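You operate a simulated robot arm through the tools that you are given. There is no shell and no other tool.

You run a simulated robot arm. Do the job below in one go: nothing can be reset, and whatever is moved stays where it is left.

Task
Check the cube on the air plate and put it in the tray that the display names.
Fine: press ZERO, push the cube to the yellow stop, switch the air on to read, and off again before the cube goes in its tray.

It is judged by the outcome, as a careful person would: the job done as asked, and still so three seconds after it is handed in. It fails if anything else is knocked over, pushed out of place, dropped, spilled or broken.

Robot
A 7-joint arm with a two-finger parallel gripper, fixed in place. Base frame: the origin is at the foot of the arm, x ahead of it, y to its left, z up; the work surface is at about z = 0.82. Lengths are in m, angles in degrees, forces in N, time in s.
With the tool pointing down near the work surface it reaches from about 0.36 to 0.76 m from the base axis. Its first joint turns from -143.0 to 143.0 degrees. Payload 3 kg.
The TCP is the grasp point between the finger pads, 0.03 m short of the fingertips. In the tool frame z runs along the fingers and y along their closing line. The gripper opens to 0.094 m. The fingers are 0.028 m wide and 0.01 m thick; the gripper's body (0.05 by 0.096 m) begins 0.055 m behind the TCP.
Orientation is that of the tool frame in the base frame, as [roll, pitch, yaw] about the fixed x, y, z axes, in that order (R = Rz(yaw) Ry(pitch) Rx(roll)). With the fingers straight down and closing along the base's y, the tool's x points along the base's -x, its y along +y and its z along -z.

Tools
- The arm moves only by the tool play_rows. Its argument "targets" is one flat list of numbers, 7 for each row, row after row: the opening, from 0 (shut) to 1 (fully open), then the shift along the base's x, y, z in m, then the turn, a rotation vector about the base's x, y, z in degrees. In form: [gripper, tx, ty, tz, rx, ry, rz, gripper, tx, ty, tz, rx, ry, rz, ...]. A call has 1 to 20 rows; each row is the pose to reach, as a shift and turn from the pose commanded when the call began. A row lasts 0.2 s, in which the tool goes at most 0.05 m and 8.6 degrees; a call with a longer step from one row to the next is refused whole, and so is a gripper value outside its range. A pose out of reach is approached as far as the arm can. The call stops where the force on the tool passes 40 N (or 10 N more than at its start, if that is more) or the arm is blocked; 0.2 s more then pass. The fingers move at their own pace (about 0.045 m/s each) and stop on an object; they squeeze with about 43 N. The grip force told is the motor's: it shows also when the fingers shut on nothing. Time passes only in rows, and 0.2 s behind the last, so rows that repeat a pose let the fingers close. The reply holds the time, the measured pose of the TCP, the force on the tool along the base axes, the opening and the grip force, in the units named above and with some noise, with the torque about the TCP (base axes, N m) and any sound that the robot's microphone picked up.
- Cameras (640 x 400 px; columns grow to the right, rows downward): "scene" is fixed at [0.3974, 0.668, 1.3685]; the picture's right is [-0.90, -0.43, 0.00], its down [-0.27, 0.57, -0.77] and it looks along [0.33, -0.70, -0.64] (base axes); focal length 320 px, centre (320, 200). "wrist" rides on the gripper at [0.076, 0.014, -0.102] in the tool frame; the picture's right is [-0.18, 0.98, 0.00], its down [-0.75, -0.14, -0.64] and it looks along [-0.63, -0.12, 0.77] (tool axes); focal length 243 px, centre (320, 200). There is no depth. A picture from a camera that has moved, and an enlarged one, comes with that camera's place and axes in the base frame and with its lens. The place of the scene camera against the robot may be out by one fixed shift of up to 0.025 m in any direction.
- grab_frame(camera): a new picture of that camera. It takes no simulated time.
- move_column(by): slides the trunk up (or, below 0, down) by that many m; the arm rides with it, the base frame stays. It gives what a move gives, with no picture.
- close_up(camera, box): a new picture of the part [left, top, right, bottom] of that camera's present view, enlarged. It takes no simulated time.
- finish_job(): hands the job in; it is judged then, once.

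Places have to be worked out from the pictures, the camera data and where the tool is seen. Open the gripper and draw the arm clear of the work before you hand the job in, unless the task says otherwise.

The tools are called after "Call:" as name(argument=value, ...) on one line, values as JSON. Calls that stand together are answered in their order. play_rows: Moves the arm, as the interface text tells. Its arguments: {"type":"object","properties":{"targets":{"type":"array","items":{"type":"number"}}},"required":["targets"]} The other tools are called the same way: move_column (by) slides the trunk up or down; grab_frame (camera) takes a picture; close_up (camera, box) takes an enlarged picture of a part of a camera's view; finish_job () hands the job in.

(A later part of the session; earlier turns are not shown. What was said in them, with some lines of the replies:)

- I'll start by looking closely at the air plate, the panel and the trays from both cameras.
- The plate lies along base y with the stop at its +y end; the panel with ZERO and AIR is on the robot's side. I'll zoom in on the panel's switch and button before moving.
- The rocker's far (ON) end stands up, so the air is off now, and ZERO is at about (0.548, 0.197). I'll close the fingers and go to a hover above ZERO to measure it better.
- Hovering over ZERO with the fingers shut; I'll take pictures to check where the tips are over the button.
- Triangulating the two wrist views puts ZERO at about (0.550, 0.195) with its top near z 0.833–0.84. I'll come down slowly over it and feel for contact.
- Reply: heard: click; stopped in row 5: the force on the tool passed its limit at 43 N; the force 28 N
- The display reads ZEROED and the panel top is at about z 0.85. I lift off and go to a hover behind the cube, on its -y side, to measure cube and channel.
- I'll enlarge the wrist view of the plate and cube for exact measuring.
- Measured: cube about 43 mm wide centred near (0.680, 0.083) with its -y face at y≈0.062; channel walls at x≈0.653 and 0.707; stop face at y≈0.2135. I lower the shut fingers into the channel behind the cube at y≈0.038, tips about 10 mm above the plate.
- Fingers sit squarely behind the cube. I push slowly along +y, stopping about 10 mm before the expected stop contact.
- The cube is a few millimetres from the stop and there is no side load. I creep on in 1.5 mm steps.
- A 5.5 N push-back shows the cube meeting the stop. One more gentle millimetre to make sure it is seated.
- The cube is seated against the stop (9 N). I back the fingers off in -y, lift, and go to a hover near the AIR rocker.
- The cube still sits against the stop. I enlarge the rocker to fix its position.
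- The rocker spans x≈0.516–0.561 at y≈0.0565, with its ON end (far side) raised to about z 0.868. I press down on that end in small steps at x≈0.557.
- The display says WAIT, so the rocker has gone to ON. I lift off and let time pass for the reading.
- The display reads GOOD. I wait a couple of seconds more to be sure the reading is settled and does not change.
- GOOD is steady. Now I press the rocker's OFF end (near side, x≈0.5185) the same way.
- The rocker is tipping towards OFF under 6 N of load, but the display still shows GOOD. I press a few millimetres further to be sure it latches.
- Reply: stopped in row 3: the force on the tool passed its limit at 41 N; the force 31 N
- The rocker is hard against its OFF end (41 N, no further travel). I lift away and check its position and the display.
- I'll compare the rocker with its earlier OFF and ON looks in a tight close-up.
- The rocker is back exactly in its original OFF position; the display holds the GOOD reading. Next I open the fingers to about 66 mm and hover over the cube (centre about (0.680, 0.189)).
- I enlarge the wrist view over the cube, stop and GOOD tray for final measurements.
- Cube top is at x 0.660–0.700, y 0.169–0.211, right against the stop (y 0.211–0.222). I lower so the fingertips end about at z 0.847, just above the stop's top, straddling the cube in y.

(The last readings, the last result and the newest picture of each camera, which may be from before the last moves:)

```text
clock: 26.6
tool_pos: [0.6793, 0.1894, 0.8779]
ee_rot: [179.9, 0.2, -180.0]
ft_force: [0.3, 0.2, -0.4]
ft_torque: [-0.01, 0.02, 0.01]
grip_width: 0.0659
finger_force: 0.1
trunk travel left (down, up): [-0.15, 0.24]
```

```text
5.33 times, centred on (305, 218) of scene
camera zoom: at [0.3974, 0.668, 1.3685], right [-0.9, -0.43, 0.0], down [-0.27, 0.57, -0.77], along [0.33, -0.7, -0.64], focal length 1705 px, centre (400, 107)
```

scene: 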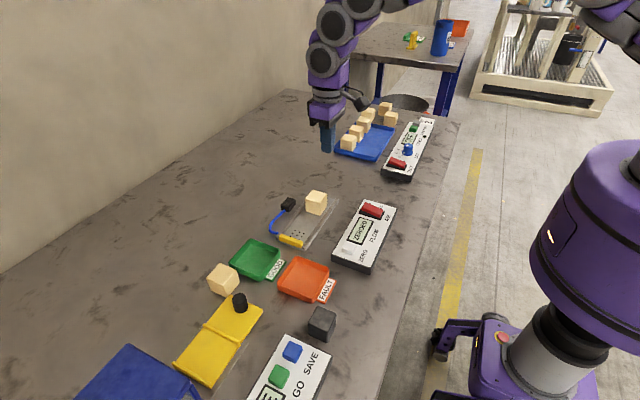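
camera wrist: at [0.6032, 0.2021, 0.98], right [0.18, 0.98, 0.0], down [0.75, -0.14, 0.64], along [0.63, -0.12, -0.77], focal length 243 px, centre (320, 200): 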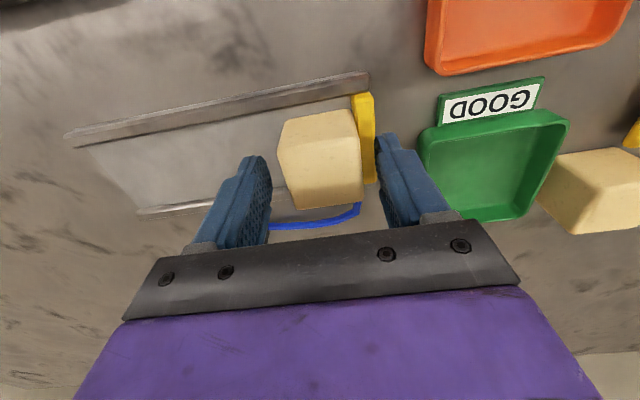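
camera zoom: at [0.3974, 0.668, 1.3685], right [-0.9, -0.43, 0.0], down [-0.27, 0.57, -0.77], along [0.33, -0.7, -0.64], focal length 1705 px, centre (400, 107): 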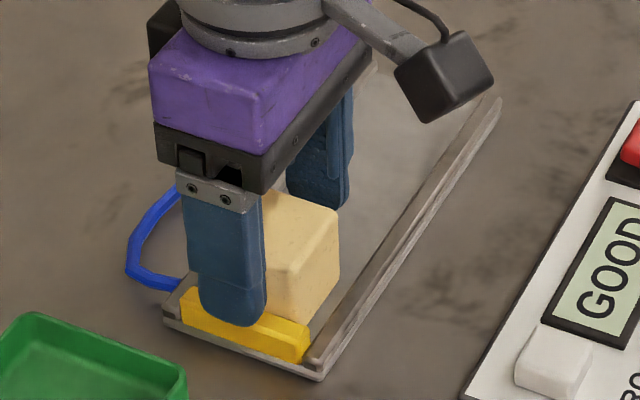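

The fingers straddle the cube symmetrically with the tips just above the stop. I close on the cube.

Call:
play_rows(targets=[0.55, 0, -0.001, 0, 0, 0, 0, 0.48, 0, -0.001, 0, 0, 0, 0, 0, 0, -0.001, 0, 0, 0, 0, 0, 0, -0.001, 0, 0, 0, 0, 0, 0, -0.001, 0, 0, 0, 0])

Call:
close_up(camera="wrist", box=[220, 60, 440, 240])

```text
clock: 27.8
tool_pos: [0.6797, 0.1871, 0.8777]
ee_rot: [179.9, 0.2, -180.0]
ft_force: [0.2, -0.5, -0.3]
ft_torque: [0.02, 0.01, 0.01]
grip_width: 0.0424
finger_force: 42.9
trunk travel left (down, up): [-0.15, 0.24]
```

```text
2.22 times, centred on (330, 150) of wrist
camera zoom: at [0.6033, 0.2007, 0.9802], right [0.18, 0.98, 0.0], down [0.75, -0.14, 0.64], along [0.63, -0.12, -0.77], focal length 539 px, centre (298, 311)
```

zoom: 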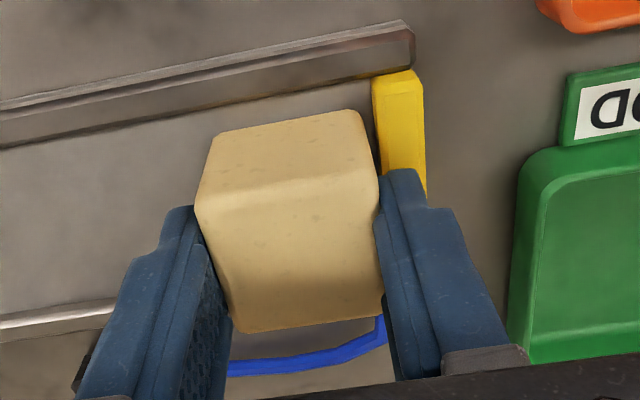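

Held at 42.4 mm with 43 N. I lift straight up slowly and check that the cube comes along.

Call:
play_rows(targets=[0, 0, 0, 0.006, 0, 0, 0, 0, 0, 0, 0.02, 0, 0, 0, 0, 0, 0, 0.045, 0, 0, 0, 0, 0, 0, 0.075, 0, 0, 0, 0, 0, 0, 0.1, 0, 0, 0, 0, 0, 0, 0.11, 0, 0, 0, 0, 0, 0, 0.11, 0, 0, 0])

Call:
grab_frame(camera="wrist")

Call:
grab_frame(camera="scene")

```text
clock: 29.4
tool_pos: [0.6798, 0.1881, 0.9888]
ee_rot: [179.9, 0.0, 180.0]
ft_force: [0.3, 0.1, -0.1]
ft_torque: [-0.01, 0.0, 0.0]
grip_width: 0.0424
finger_force: 42.6
trunk travel left (down, up): [-0.15, 0.24]
```

```text
taken
camera wrist: at [0.6041, 0.2014, 1.0904], right [0.18, 0.98, 0.0], down [0.75, -0.14, 0.64], along [0.63, -0.12, -0.77], focal length 243 px, centre (320, 200)
```

wrist: 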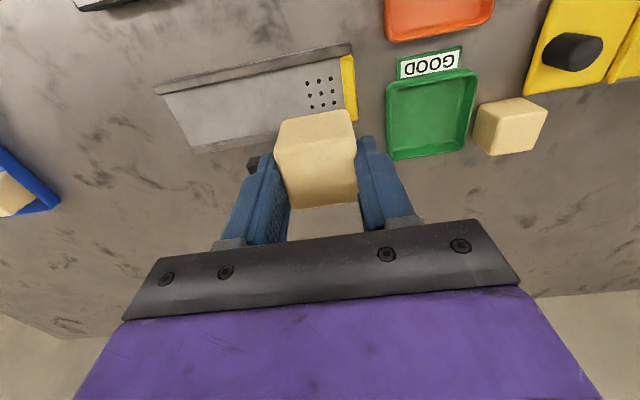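

```text
taken
```

scene: 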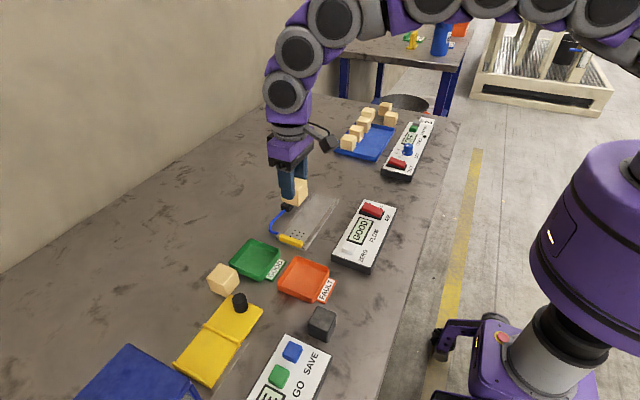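

The cube is lifted cleanly and the whole GOOD tray is now visible. I enlarge it to fix its centre.

Call:
close_up(camera="wrist", box=[360, 40, 560, 180])

```text
2.86 times, centred on (460, 110) of wrist
camera zoom: at [0.6041, 0.2014, 1.0904], right [0.18, 0.98, 0.0], down [0.75, -0.14, 0.64], along [0.63, -0.12, -0.77], focal length 693 px, centre (-80, 457)
```

zoom: 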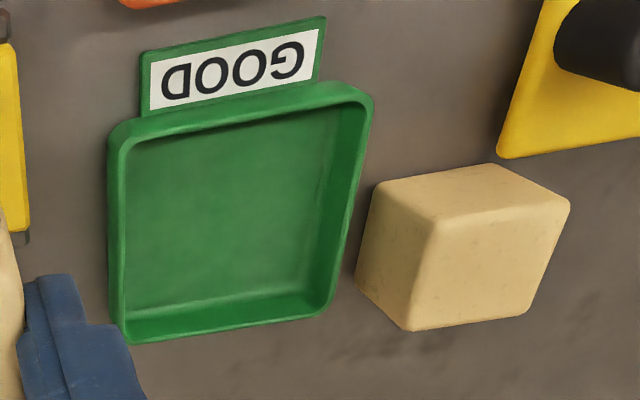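

The tray floor spans about x 0.693–0.760, y 0.262–0.333. I carry the cube at this height to above (0.725, 0.296), which is near the limit of reach, and check whether the arm gets there upright.

Call:
play_rows(targets=[0, 0.009, 0.022, 0, 0, 0, 0, 0, 0.019, 0.045, 0, 0, 0, 0, 0, 0.029, 0.07, 0, 0, 0, 0, 0, 0.038, 0.092, 0, 0, 0, 0, 0, 0.0445, 0.106, 0, 0, 0, 0, 0, 0.0452, 0.108, 0, 0, 0, 0, 0, 0.0452, 0.108, 0, 0, 0, 0])

Call:
grab_frame(camera="wrist")

Call:
grab_frame(camera="scene")

```text
clock: 31.0
tool_pos: [0.7032, 0.2882, 0.9851]
ee_rot: [-180.0, 0.1, 180.0]
ft_force: [-0.2, 0.4, -0.4]
ft_torque: [0.01, 0.0, 0.02]
grip_width: 0.0425
finger_force: 42.8
out of reach, approached as far as the arm can: row 4, 5, 6, 7
trunk travel left (down, up): [-0.15, 0.24]
```

```text
taken
camera wrist: at [0.6273, 0.3008, 1.0868], right [0.19, 0.98, 0.0], down [0.75, -0.14, 0.64], along [0.63, -0.12, -0.77], focal length 243 px, centre (320, 200)
```

wrist: 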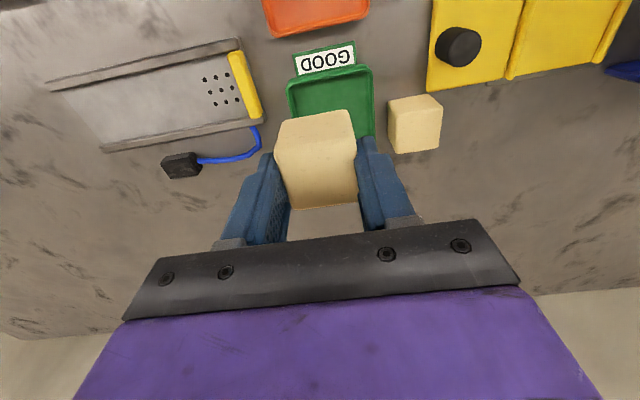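

```text
taken
```

scene: 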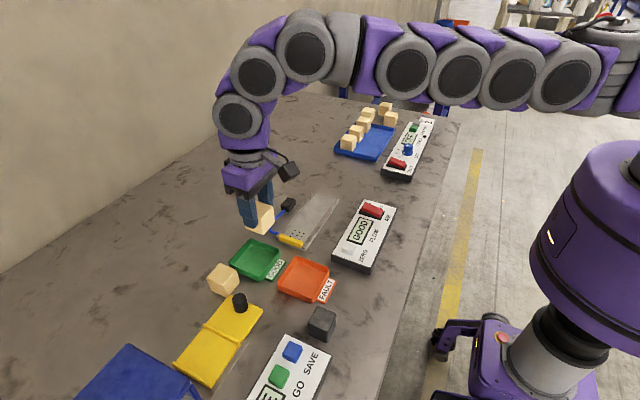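

The arm runs out of reach at about 0.760 m from its axis; the tray centre is at 0.78. I raise the tool 0.1 m to see whether the reach is larger higher up, which would tell which way the trunk should go.

Call:
play_rows(targets=[0, 0, 0, 0.03, 0, 0, 0, 0, 0, 0, 0.06, 0, 0, 0, 0, 0, 0, 0.09, 0, 0, 0, 0, 0, 0, 0.1, 0, 0, 0, 0, 0, 0, 0.1, 0, 0, 0])

```text
clock: 32.2
tool_pos: [0.696, 0.2813, 1.0841]
ee_rot: [179.8, -0.1, 179.9]
ft_force: [0.5, -0.3, -0.8]
ft_torque: [0.05, 0.01, 0.03]
grip_width: 0.0428
finger_force: 42.7
out of reach, approached as far as the arm can: row 2, 3, 4, 5
trunk travel left (down, up): [-0.15, 0.24]
```

Reach shrinks to 0.751 m higher up, so the straight-down limit is about 0.76 m near this level whatever the trunk does. I'll tilt the fingers about 9° outward (about base y) to gain some 25 mm, and bring the cube above the tray at z≈0.94.

Call:
play_rows(targets=[0, -0.005, 0, -0.02, 0, -4.5, 0, 0, 0, 0.003, -0.055, 0, -9, 0, 0, 0.006, 0.006, -0.095, 0, -9, 0, 0, 0.014, 0.01, -0.13, 0, -9, 0, 0, 0.02, 0.0135, -0.144, 0, -9, 0, 0, 0.024, 0.0147, -0.144, 0, -9, 0, 0, 0.024, 0.0147, -0.144, 0, -9, 0])

Call:
grab_frame(camera="wrist")

Call:
close_up(camera="scene", box=[190, 150, 350, 310])

```text
clock: 33.8
tool_pos: [0.7176, 0.2968, 0.9407]
ee_rot: [179.8, 9.1, 180.0]
ft_force: [0.2, -0.2, -0.5]
ft_torque: [0.01, 0.01, -0.01]
grip_width: 0.0424
finger_force: 42.6
trunk travel left (down, up): [-0.15, 0.24]
```

```text
taken
camera wrist: at [0.6261, 0.3104, 1.0298], right [0.18, 0.98, 0.03], down [0.64, -0.14, 0.75], along [0.74, -0.12, -0.66], focal length 243 px, centre (320, 200)
```

wrist: 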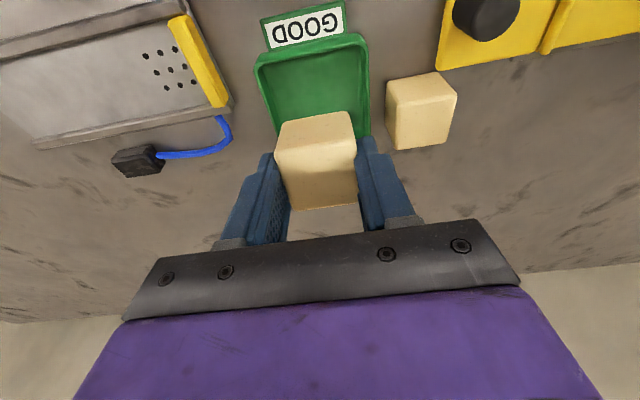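

```text
2.50 times, centred on (270, 230) of scene
camera zoom: at [0.3974, 0.668, 1.3685], right [-0.9, -0.43, 0.0], down [-0.27, 0.57, -0.77], along [0.33, -0.7, -0.64], focal length 799 px, centre (445, 125)
```

zoom: 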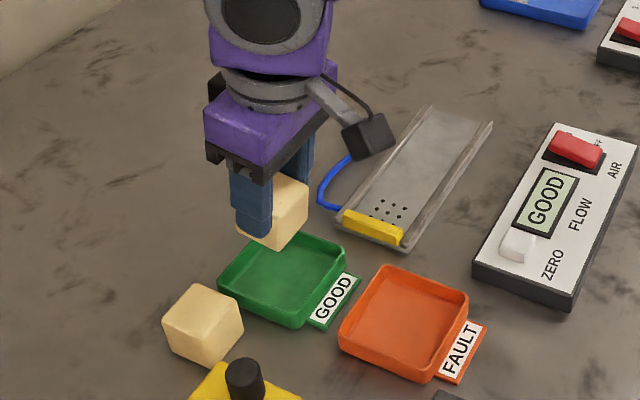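

The cube hangs over the tray at about (0.7225, 0.297), well inside its walls. I lower to just above the expected floor contact, then step slowly.

Call:
play_rows(targets=[0, 0.001, 0, -0.025, 0, 0, 0, 0, 0.001, 0, -0.043, 0, 0, 0, 0, 0.001, 0, -0.05, 0, 0, 0, 0, 0.001, 0, -0.054, 0, 0, 0, 0, 0.001, 0, -0.056, 0, 0, 0, 0, 0.001, 0, -0.0575, 0, 0, 0])

Call:
close_up(camera="scene", box=[210, 190, 310, 290])

Call:
close_up(camera="wrist", box=[200, 20, 480, 230])

```text
clock: 35.2
tool_pos: [0.7189, 0.2965, 0.8815]
ee_rot: [179.9, 9.1, 180.0]
ft_force: [0.5, 0.8, 0.8]
ft_torque: [-0.02, 0.01, 0.0]
grip_width: 0.0428
finger_force: 43.0
trunk travel left (down, up): [-0.15, 0.24]
```

```text
4.00 times, centred on (260, 240) of scene
camera zoom: at [0.3974, 0.668, 1.3685], right [-0.9, -0.43, 0.0], down [-0.27, 0.57, -0.77], along [0.33, -0.7, -0.64], focal length 1279 px, centre (560, 40)
```

zoom: 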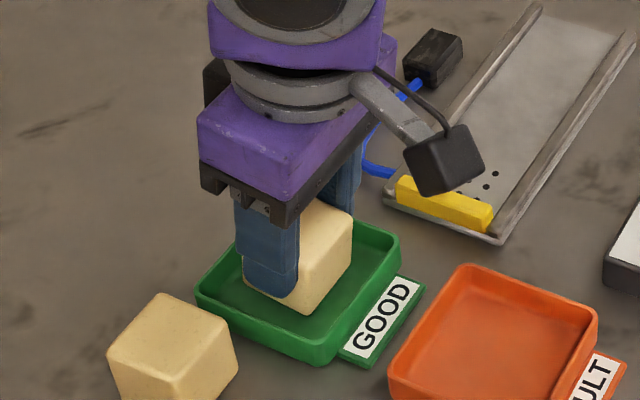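

```text
1.90 times, centred on (340, 125) of wrist
camera zoom: at [0.627, 0.3099, 0.9712], right [0.18, 0.98, 0.03], down [0.64, -0.14, 0.75], along [0.74, -0.12, -0.66], focal length 462 px, centre (282, 343)
```

zoom: 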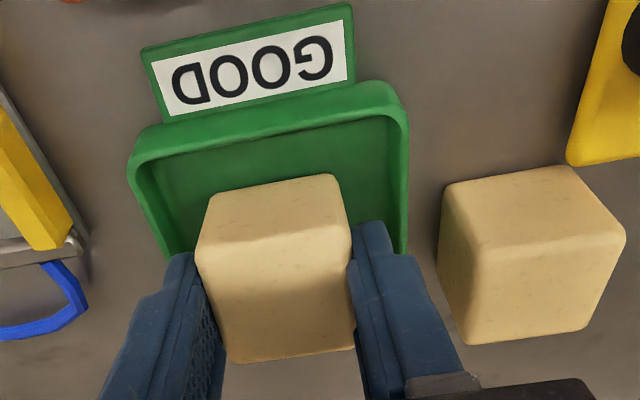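

The cube is inside the tray's walls with no contact force yet. I keep lowering in small steps to touch the floor.

Call:
play_rows(targets=[0, 0, 0, -0.0015, 0, 0, 0, 0, 0, 0, -0.003, 0, 0, 0])

```text
clock: 35.8
tool_pos: [0.7182, 0.2958, 0.8788]
ee_rot: [179.8, 9.1, -180.0]
ft_force: [-0.1, -0.2, -1.1]
ft_torque: [-0.01, 0.01, -0.01]
grip_width: 0.0425
finger_force: 43.1
trunk travel left (down, up): [-0.15, 0.24]
```

No contact yet at z 0.879; two more small steps down.

Call:
play_rows(targets=[0, 0, 0, -0.0015, 0, 0, 0, 0, 0, 0, -0.003, 0, 0, 0])

Call:
close_up(camera="scene", box=[210, 190, 310, 290])

```text
clock: 36.4
tool_pos: [0.7184, 0.297, 0.8783]
ee_rot: [179.9, 9.3, -180.0]
ft_force: [-1.8, 0.0, 12.1]
ft_torque: [-0.04, 0.29, -0.02]
grip_width: 0.0424
finger_force: 42.7
trunk travel left (down, up): [-0.15, 0.24]
```

```text
4.00 times, centred on (260, 240) of scene
camera zoom: at [0.3974, 0.668, 1.3685], right [-0.9, -0.43, 0.0], down [-0.27, 0.57, -0.77], along [0.33, -0.7, -0.64], focal length 1279 px, centre (560, 40)
```

zoom: 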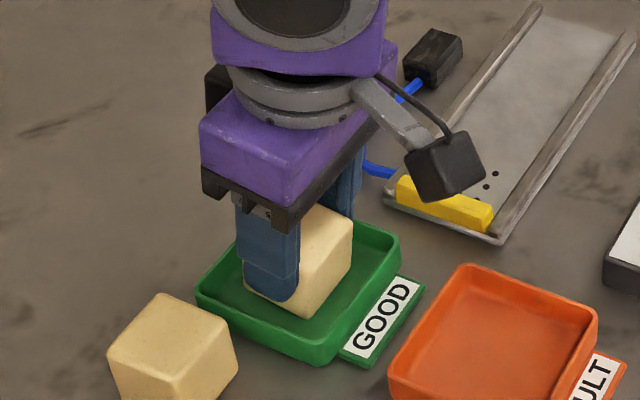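

Contact at 12 N, so the cube's near edge rests on the tray floor. I ease up 1.5 mm and open the fingers gently to about 58 mm; the tips are above the tray rim.

Call:
play_rows(targets=[0, 0, 0, 0.0015, 0, 0, 0, 0.47, 0, 0, 0.0015, 0, 0, 0, 0.5, 0, 0, 0.0015, 0, 0, 0, 0.56, 0, 0, 0.0015, 0, 0, 0, 0.6, 0, 0, 0.0015, 0, 0, 0, 0.6, 0, 0, 0.0015, 0, 0, 0])

Call:
close_up(camera="scene", box=[210, 190, 310, 290])

Call:
close_up(camera="wrist", box=[200, 20, 480, 230])

```text
clock: 37.8
tool_pos: [0.7191, 0.2958, 0.8771]
ee_rot: [179.8, 9.1, -180.0]
ft_force: [-0.1, -0.5, -0.7]
ft_torque: [0.01, 0.0, 0.0]
grip_width: 0.0566
finger_force: 0.1
trunk travel left (down, up): [-0.15, 0.24]
```

```text
4.00 times, centred on (260, 240) of scene
camera zoom: at [0.3974, 0.668, 1.3685], right [-0.9, -0.43, 0.0], down [-0.27, 0.57, -0.77], along [0.33, -0.7, -0.64], focal length 1279 px, centre (560, 40)
```

zoom: 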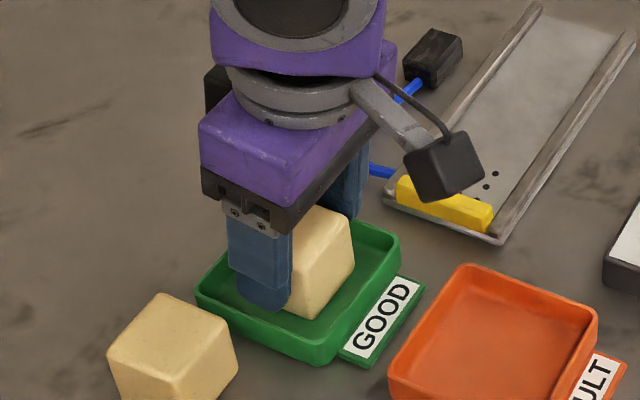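

```text
1.90 times, centred on (340, 125) of wrist
camera zoom: at [0.6277, 0.3095, 0.9667], right [0.18, 0.98, 0.03], down [0.64, -0.14, 0.75], along [0.74, -0.12, -0.66], focal length 462 px, centre (282, 343)
```

zoom: 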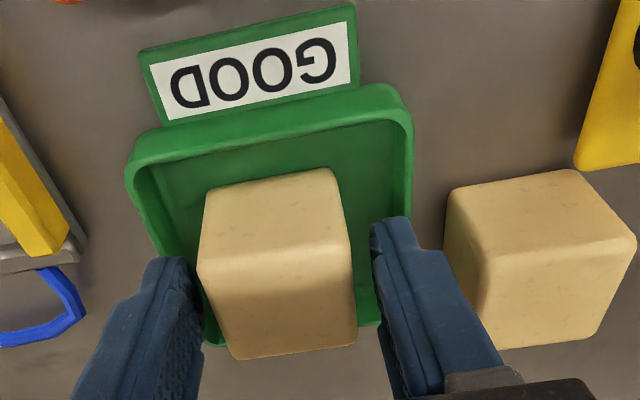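

The cube sits flat in the GOOD tray and the fingers are free of it. I lift straight up, then bring the tool upright and draw back to near the starting pose.

Call:
play_rows(targets=[0.6, 0, 0, 0.02, 0, 0, 0, 0.6, 0, 0, 0.05, 0, 0, 0, 0.6, -0.003, 0, 0.085, 0, 0, 0, 0.6, -0.015, -0.004, 0.12, 0, 3, 0, 0.8, -0.035, -0.01, 0.155, 0, 6, 0, 1, -0.06, -0.02, 0.19, 0, 9, 0, 1, -0.09, -0.03, 0.22, 0, 9, 0, 1, -0.12, -0.04, 0.25, 0, 9, 0, 1, -0.139, -0.045, 0.267, 0, 9, 0, 1, -0.139, -0.045, 0.267, 0, 9, 0])

Call:
grab_frame(camera="scene")

Call:
grab_frame(camera="wrist")

Call:
close_up(camera="scene", box=[200, 180, 420, 310])

```text
clock: 40.0
tool_pos: [0.5795, 0.2527, 1.1441]
ee_rot: [179.8, 0.0, -179.9]
ft_force: [-1.1, -0.5, 1.2]
ft_torque: [-0.02, 0.01, -0.04]
grip_width: 0.0941
finger_force: 0.0
trunk travel left (down, up): [-0.15, 0.24]
```

```text
taken
```

scene: 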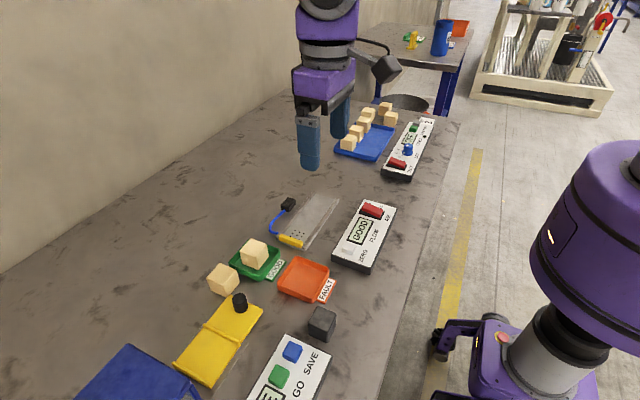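

```text
taken
camera wrist: at [0.5042, 0.2658, 1.2459], right [0.18, 0.98, 0.0], down [0.75, -0.14, 0.64], along [0.63, -0.12, -0.77], focal length 243 px, centre (320, 200)
```

wrist: 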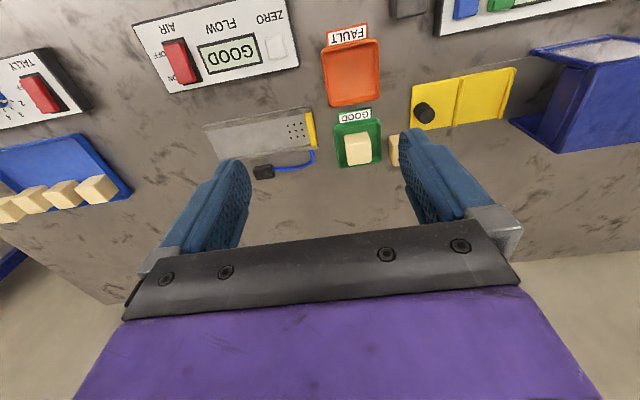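

```text
2.91 times, centred on (310, 245) of scene
camera zoom: at [0.3974, 0.668, 1.3685], right [-0.9, -0.43, 0.0], down [-0.27, 0.57, -0.77], along [0.33, -0.7, -0.64], focal length 930 px, centre (349, 69)
```

zoom: 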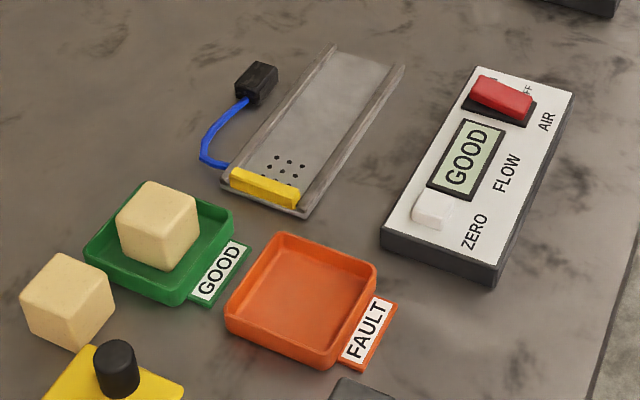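

The cube rests flat in the GOOD tray, the air rocker is at OFF, everything else is in its original place, and the arm is clear with the gripper open. I hand the job in.

Call:
finish_job()

```text
The job is handed in.
```

The cube read GOOD on the display, so I put it in the GOOD tray, and the job is handed in.

- **Zero:** I pressed ZERO and the display showed ZEROED.
- **Push:** I pushed the cube along the plate until it pressed against the yellow stop, with about 9 N of push-back.
- **Read:** With the air on, the display went from WAIT to GOOD. It was still GOOD about two seconds later.
- **Air off:** I switched the air off before picking the cube up. The rocker is back in its starting position. The display still shows GOOD, which I take to be the held reading.
- **Tray:** The tray was slightly beyond the arm's straight-down reach. I tilted the gripper about 9° to set the cube down, and it settled flat inside the walls.

In the last pictures nothing else looked moved or knocked over. The gripper was open and the arm was clear of the work.
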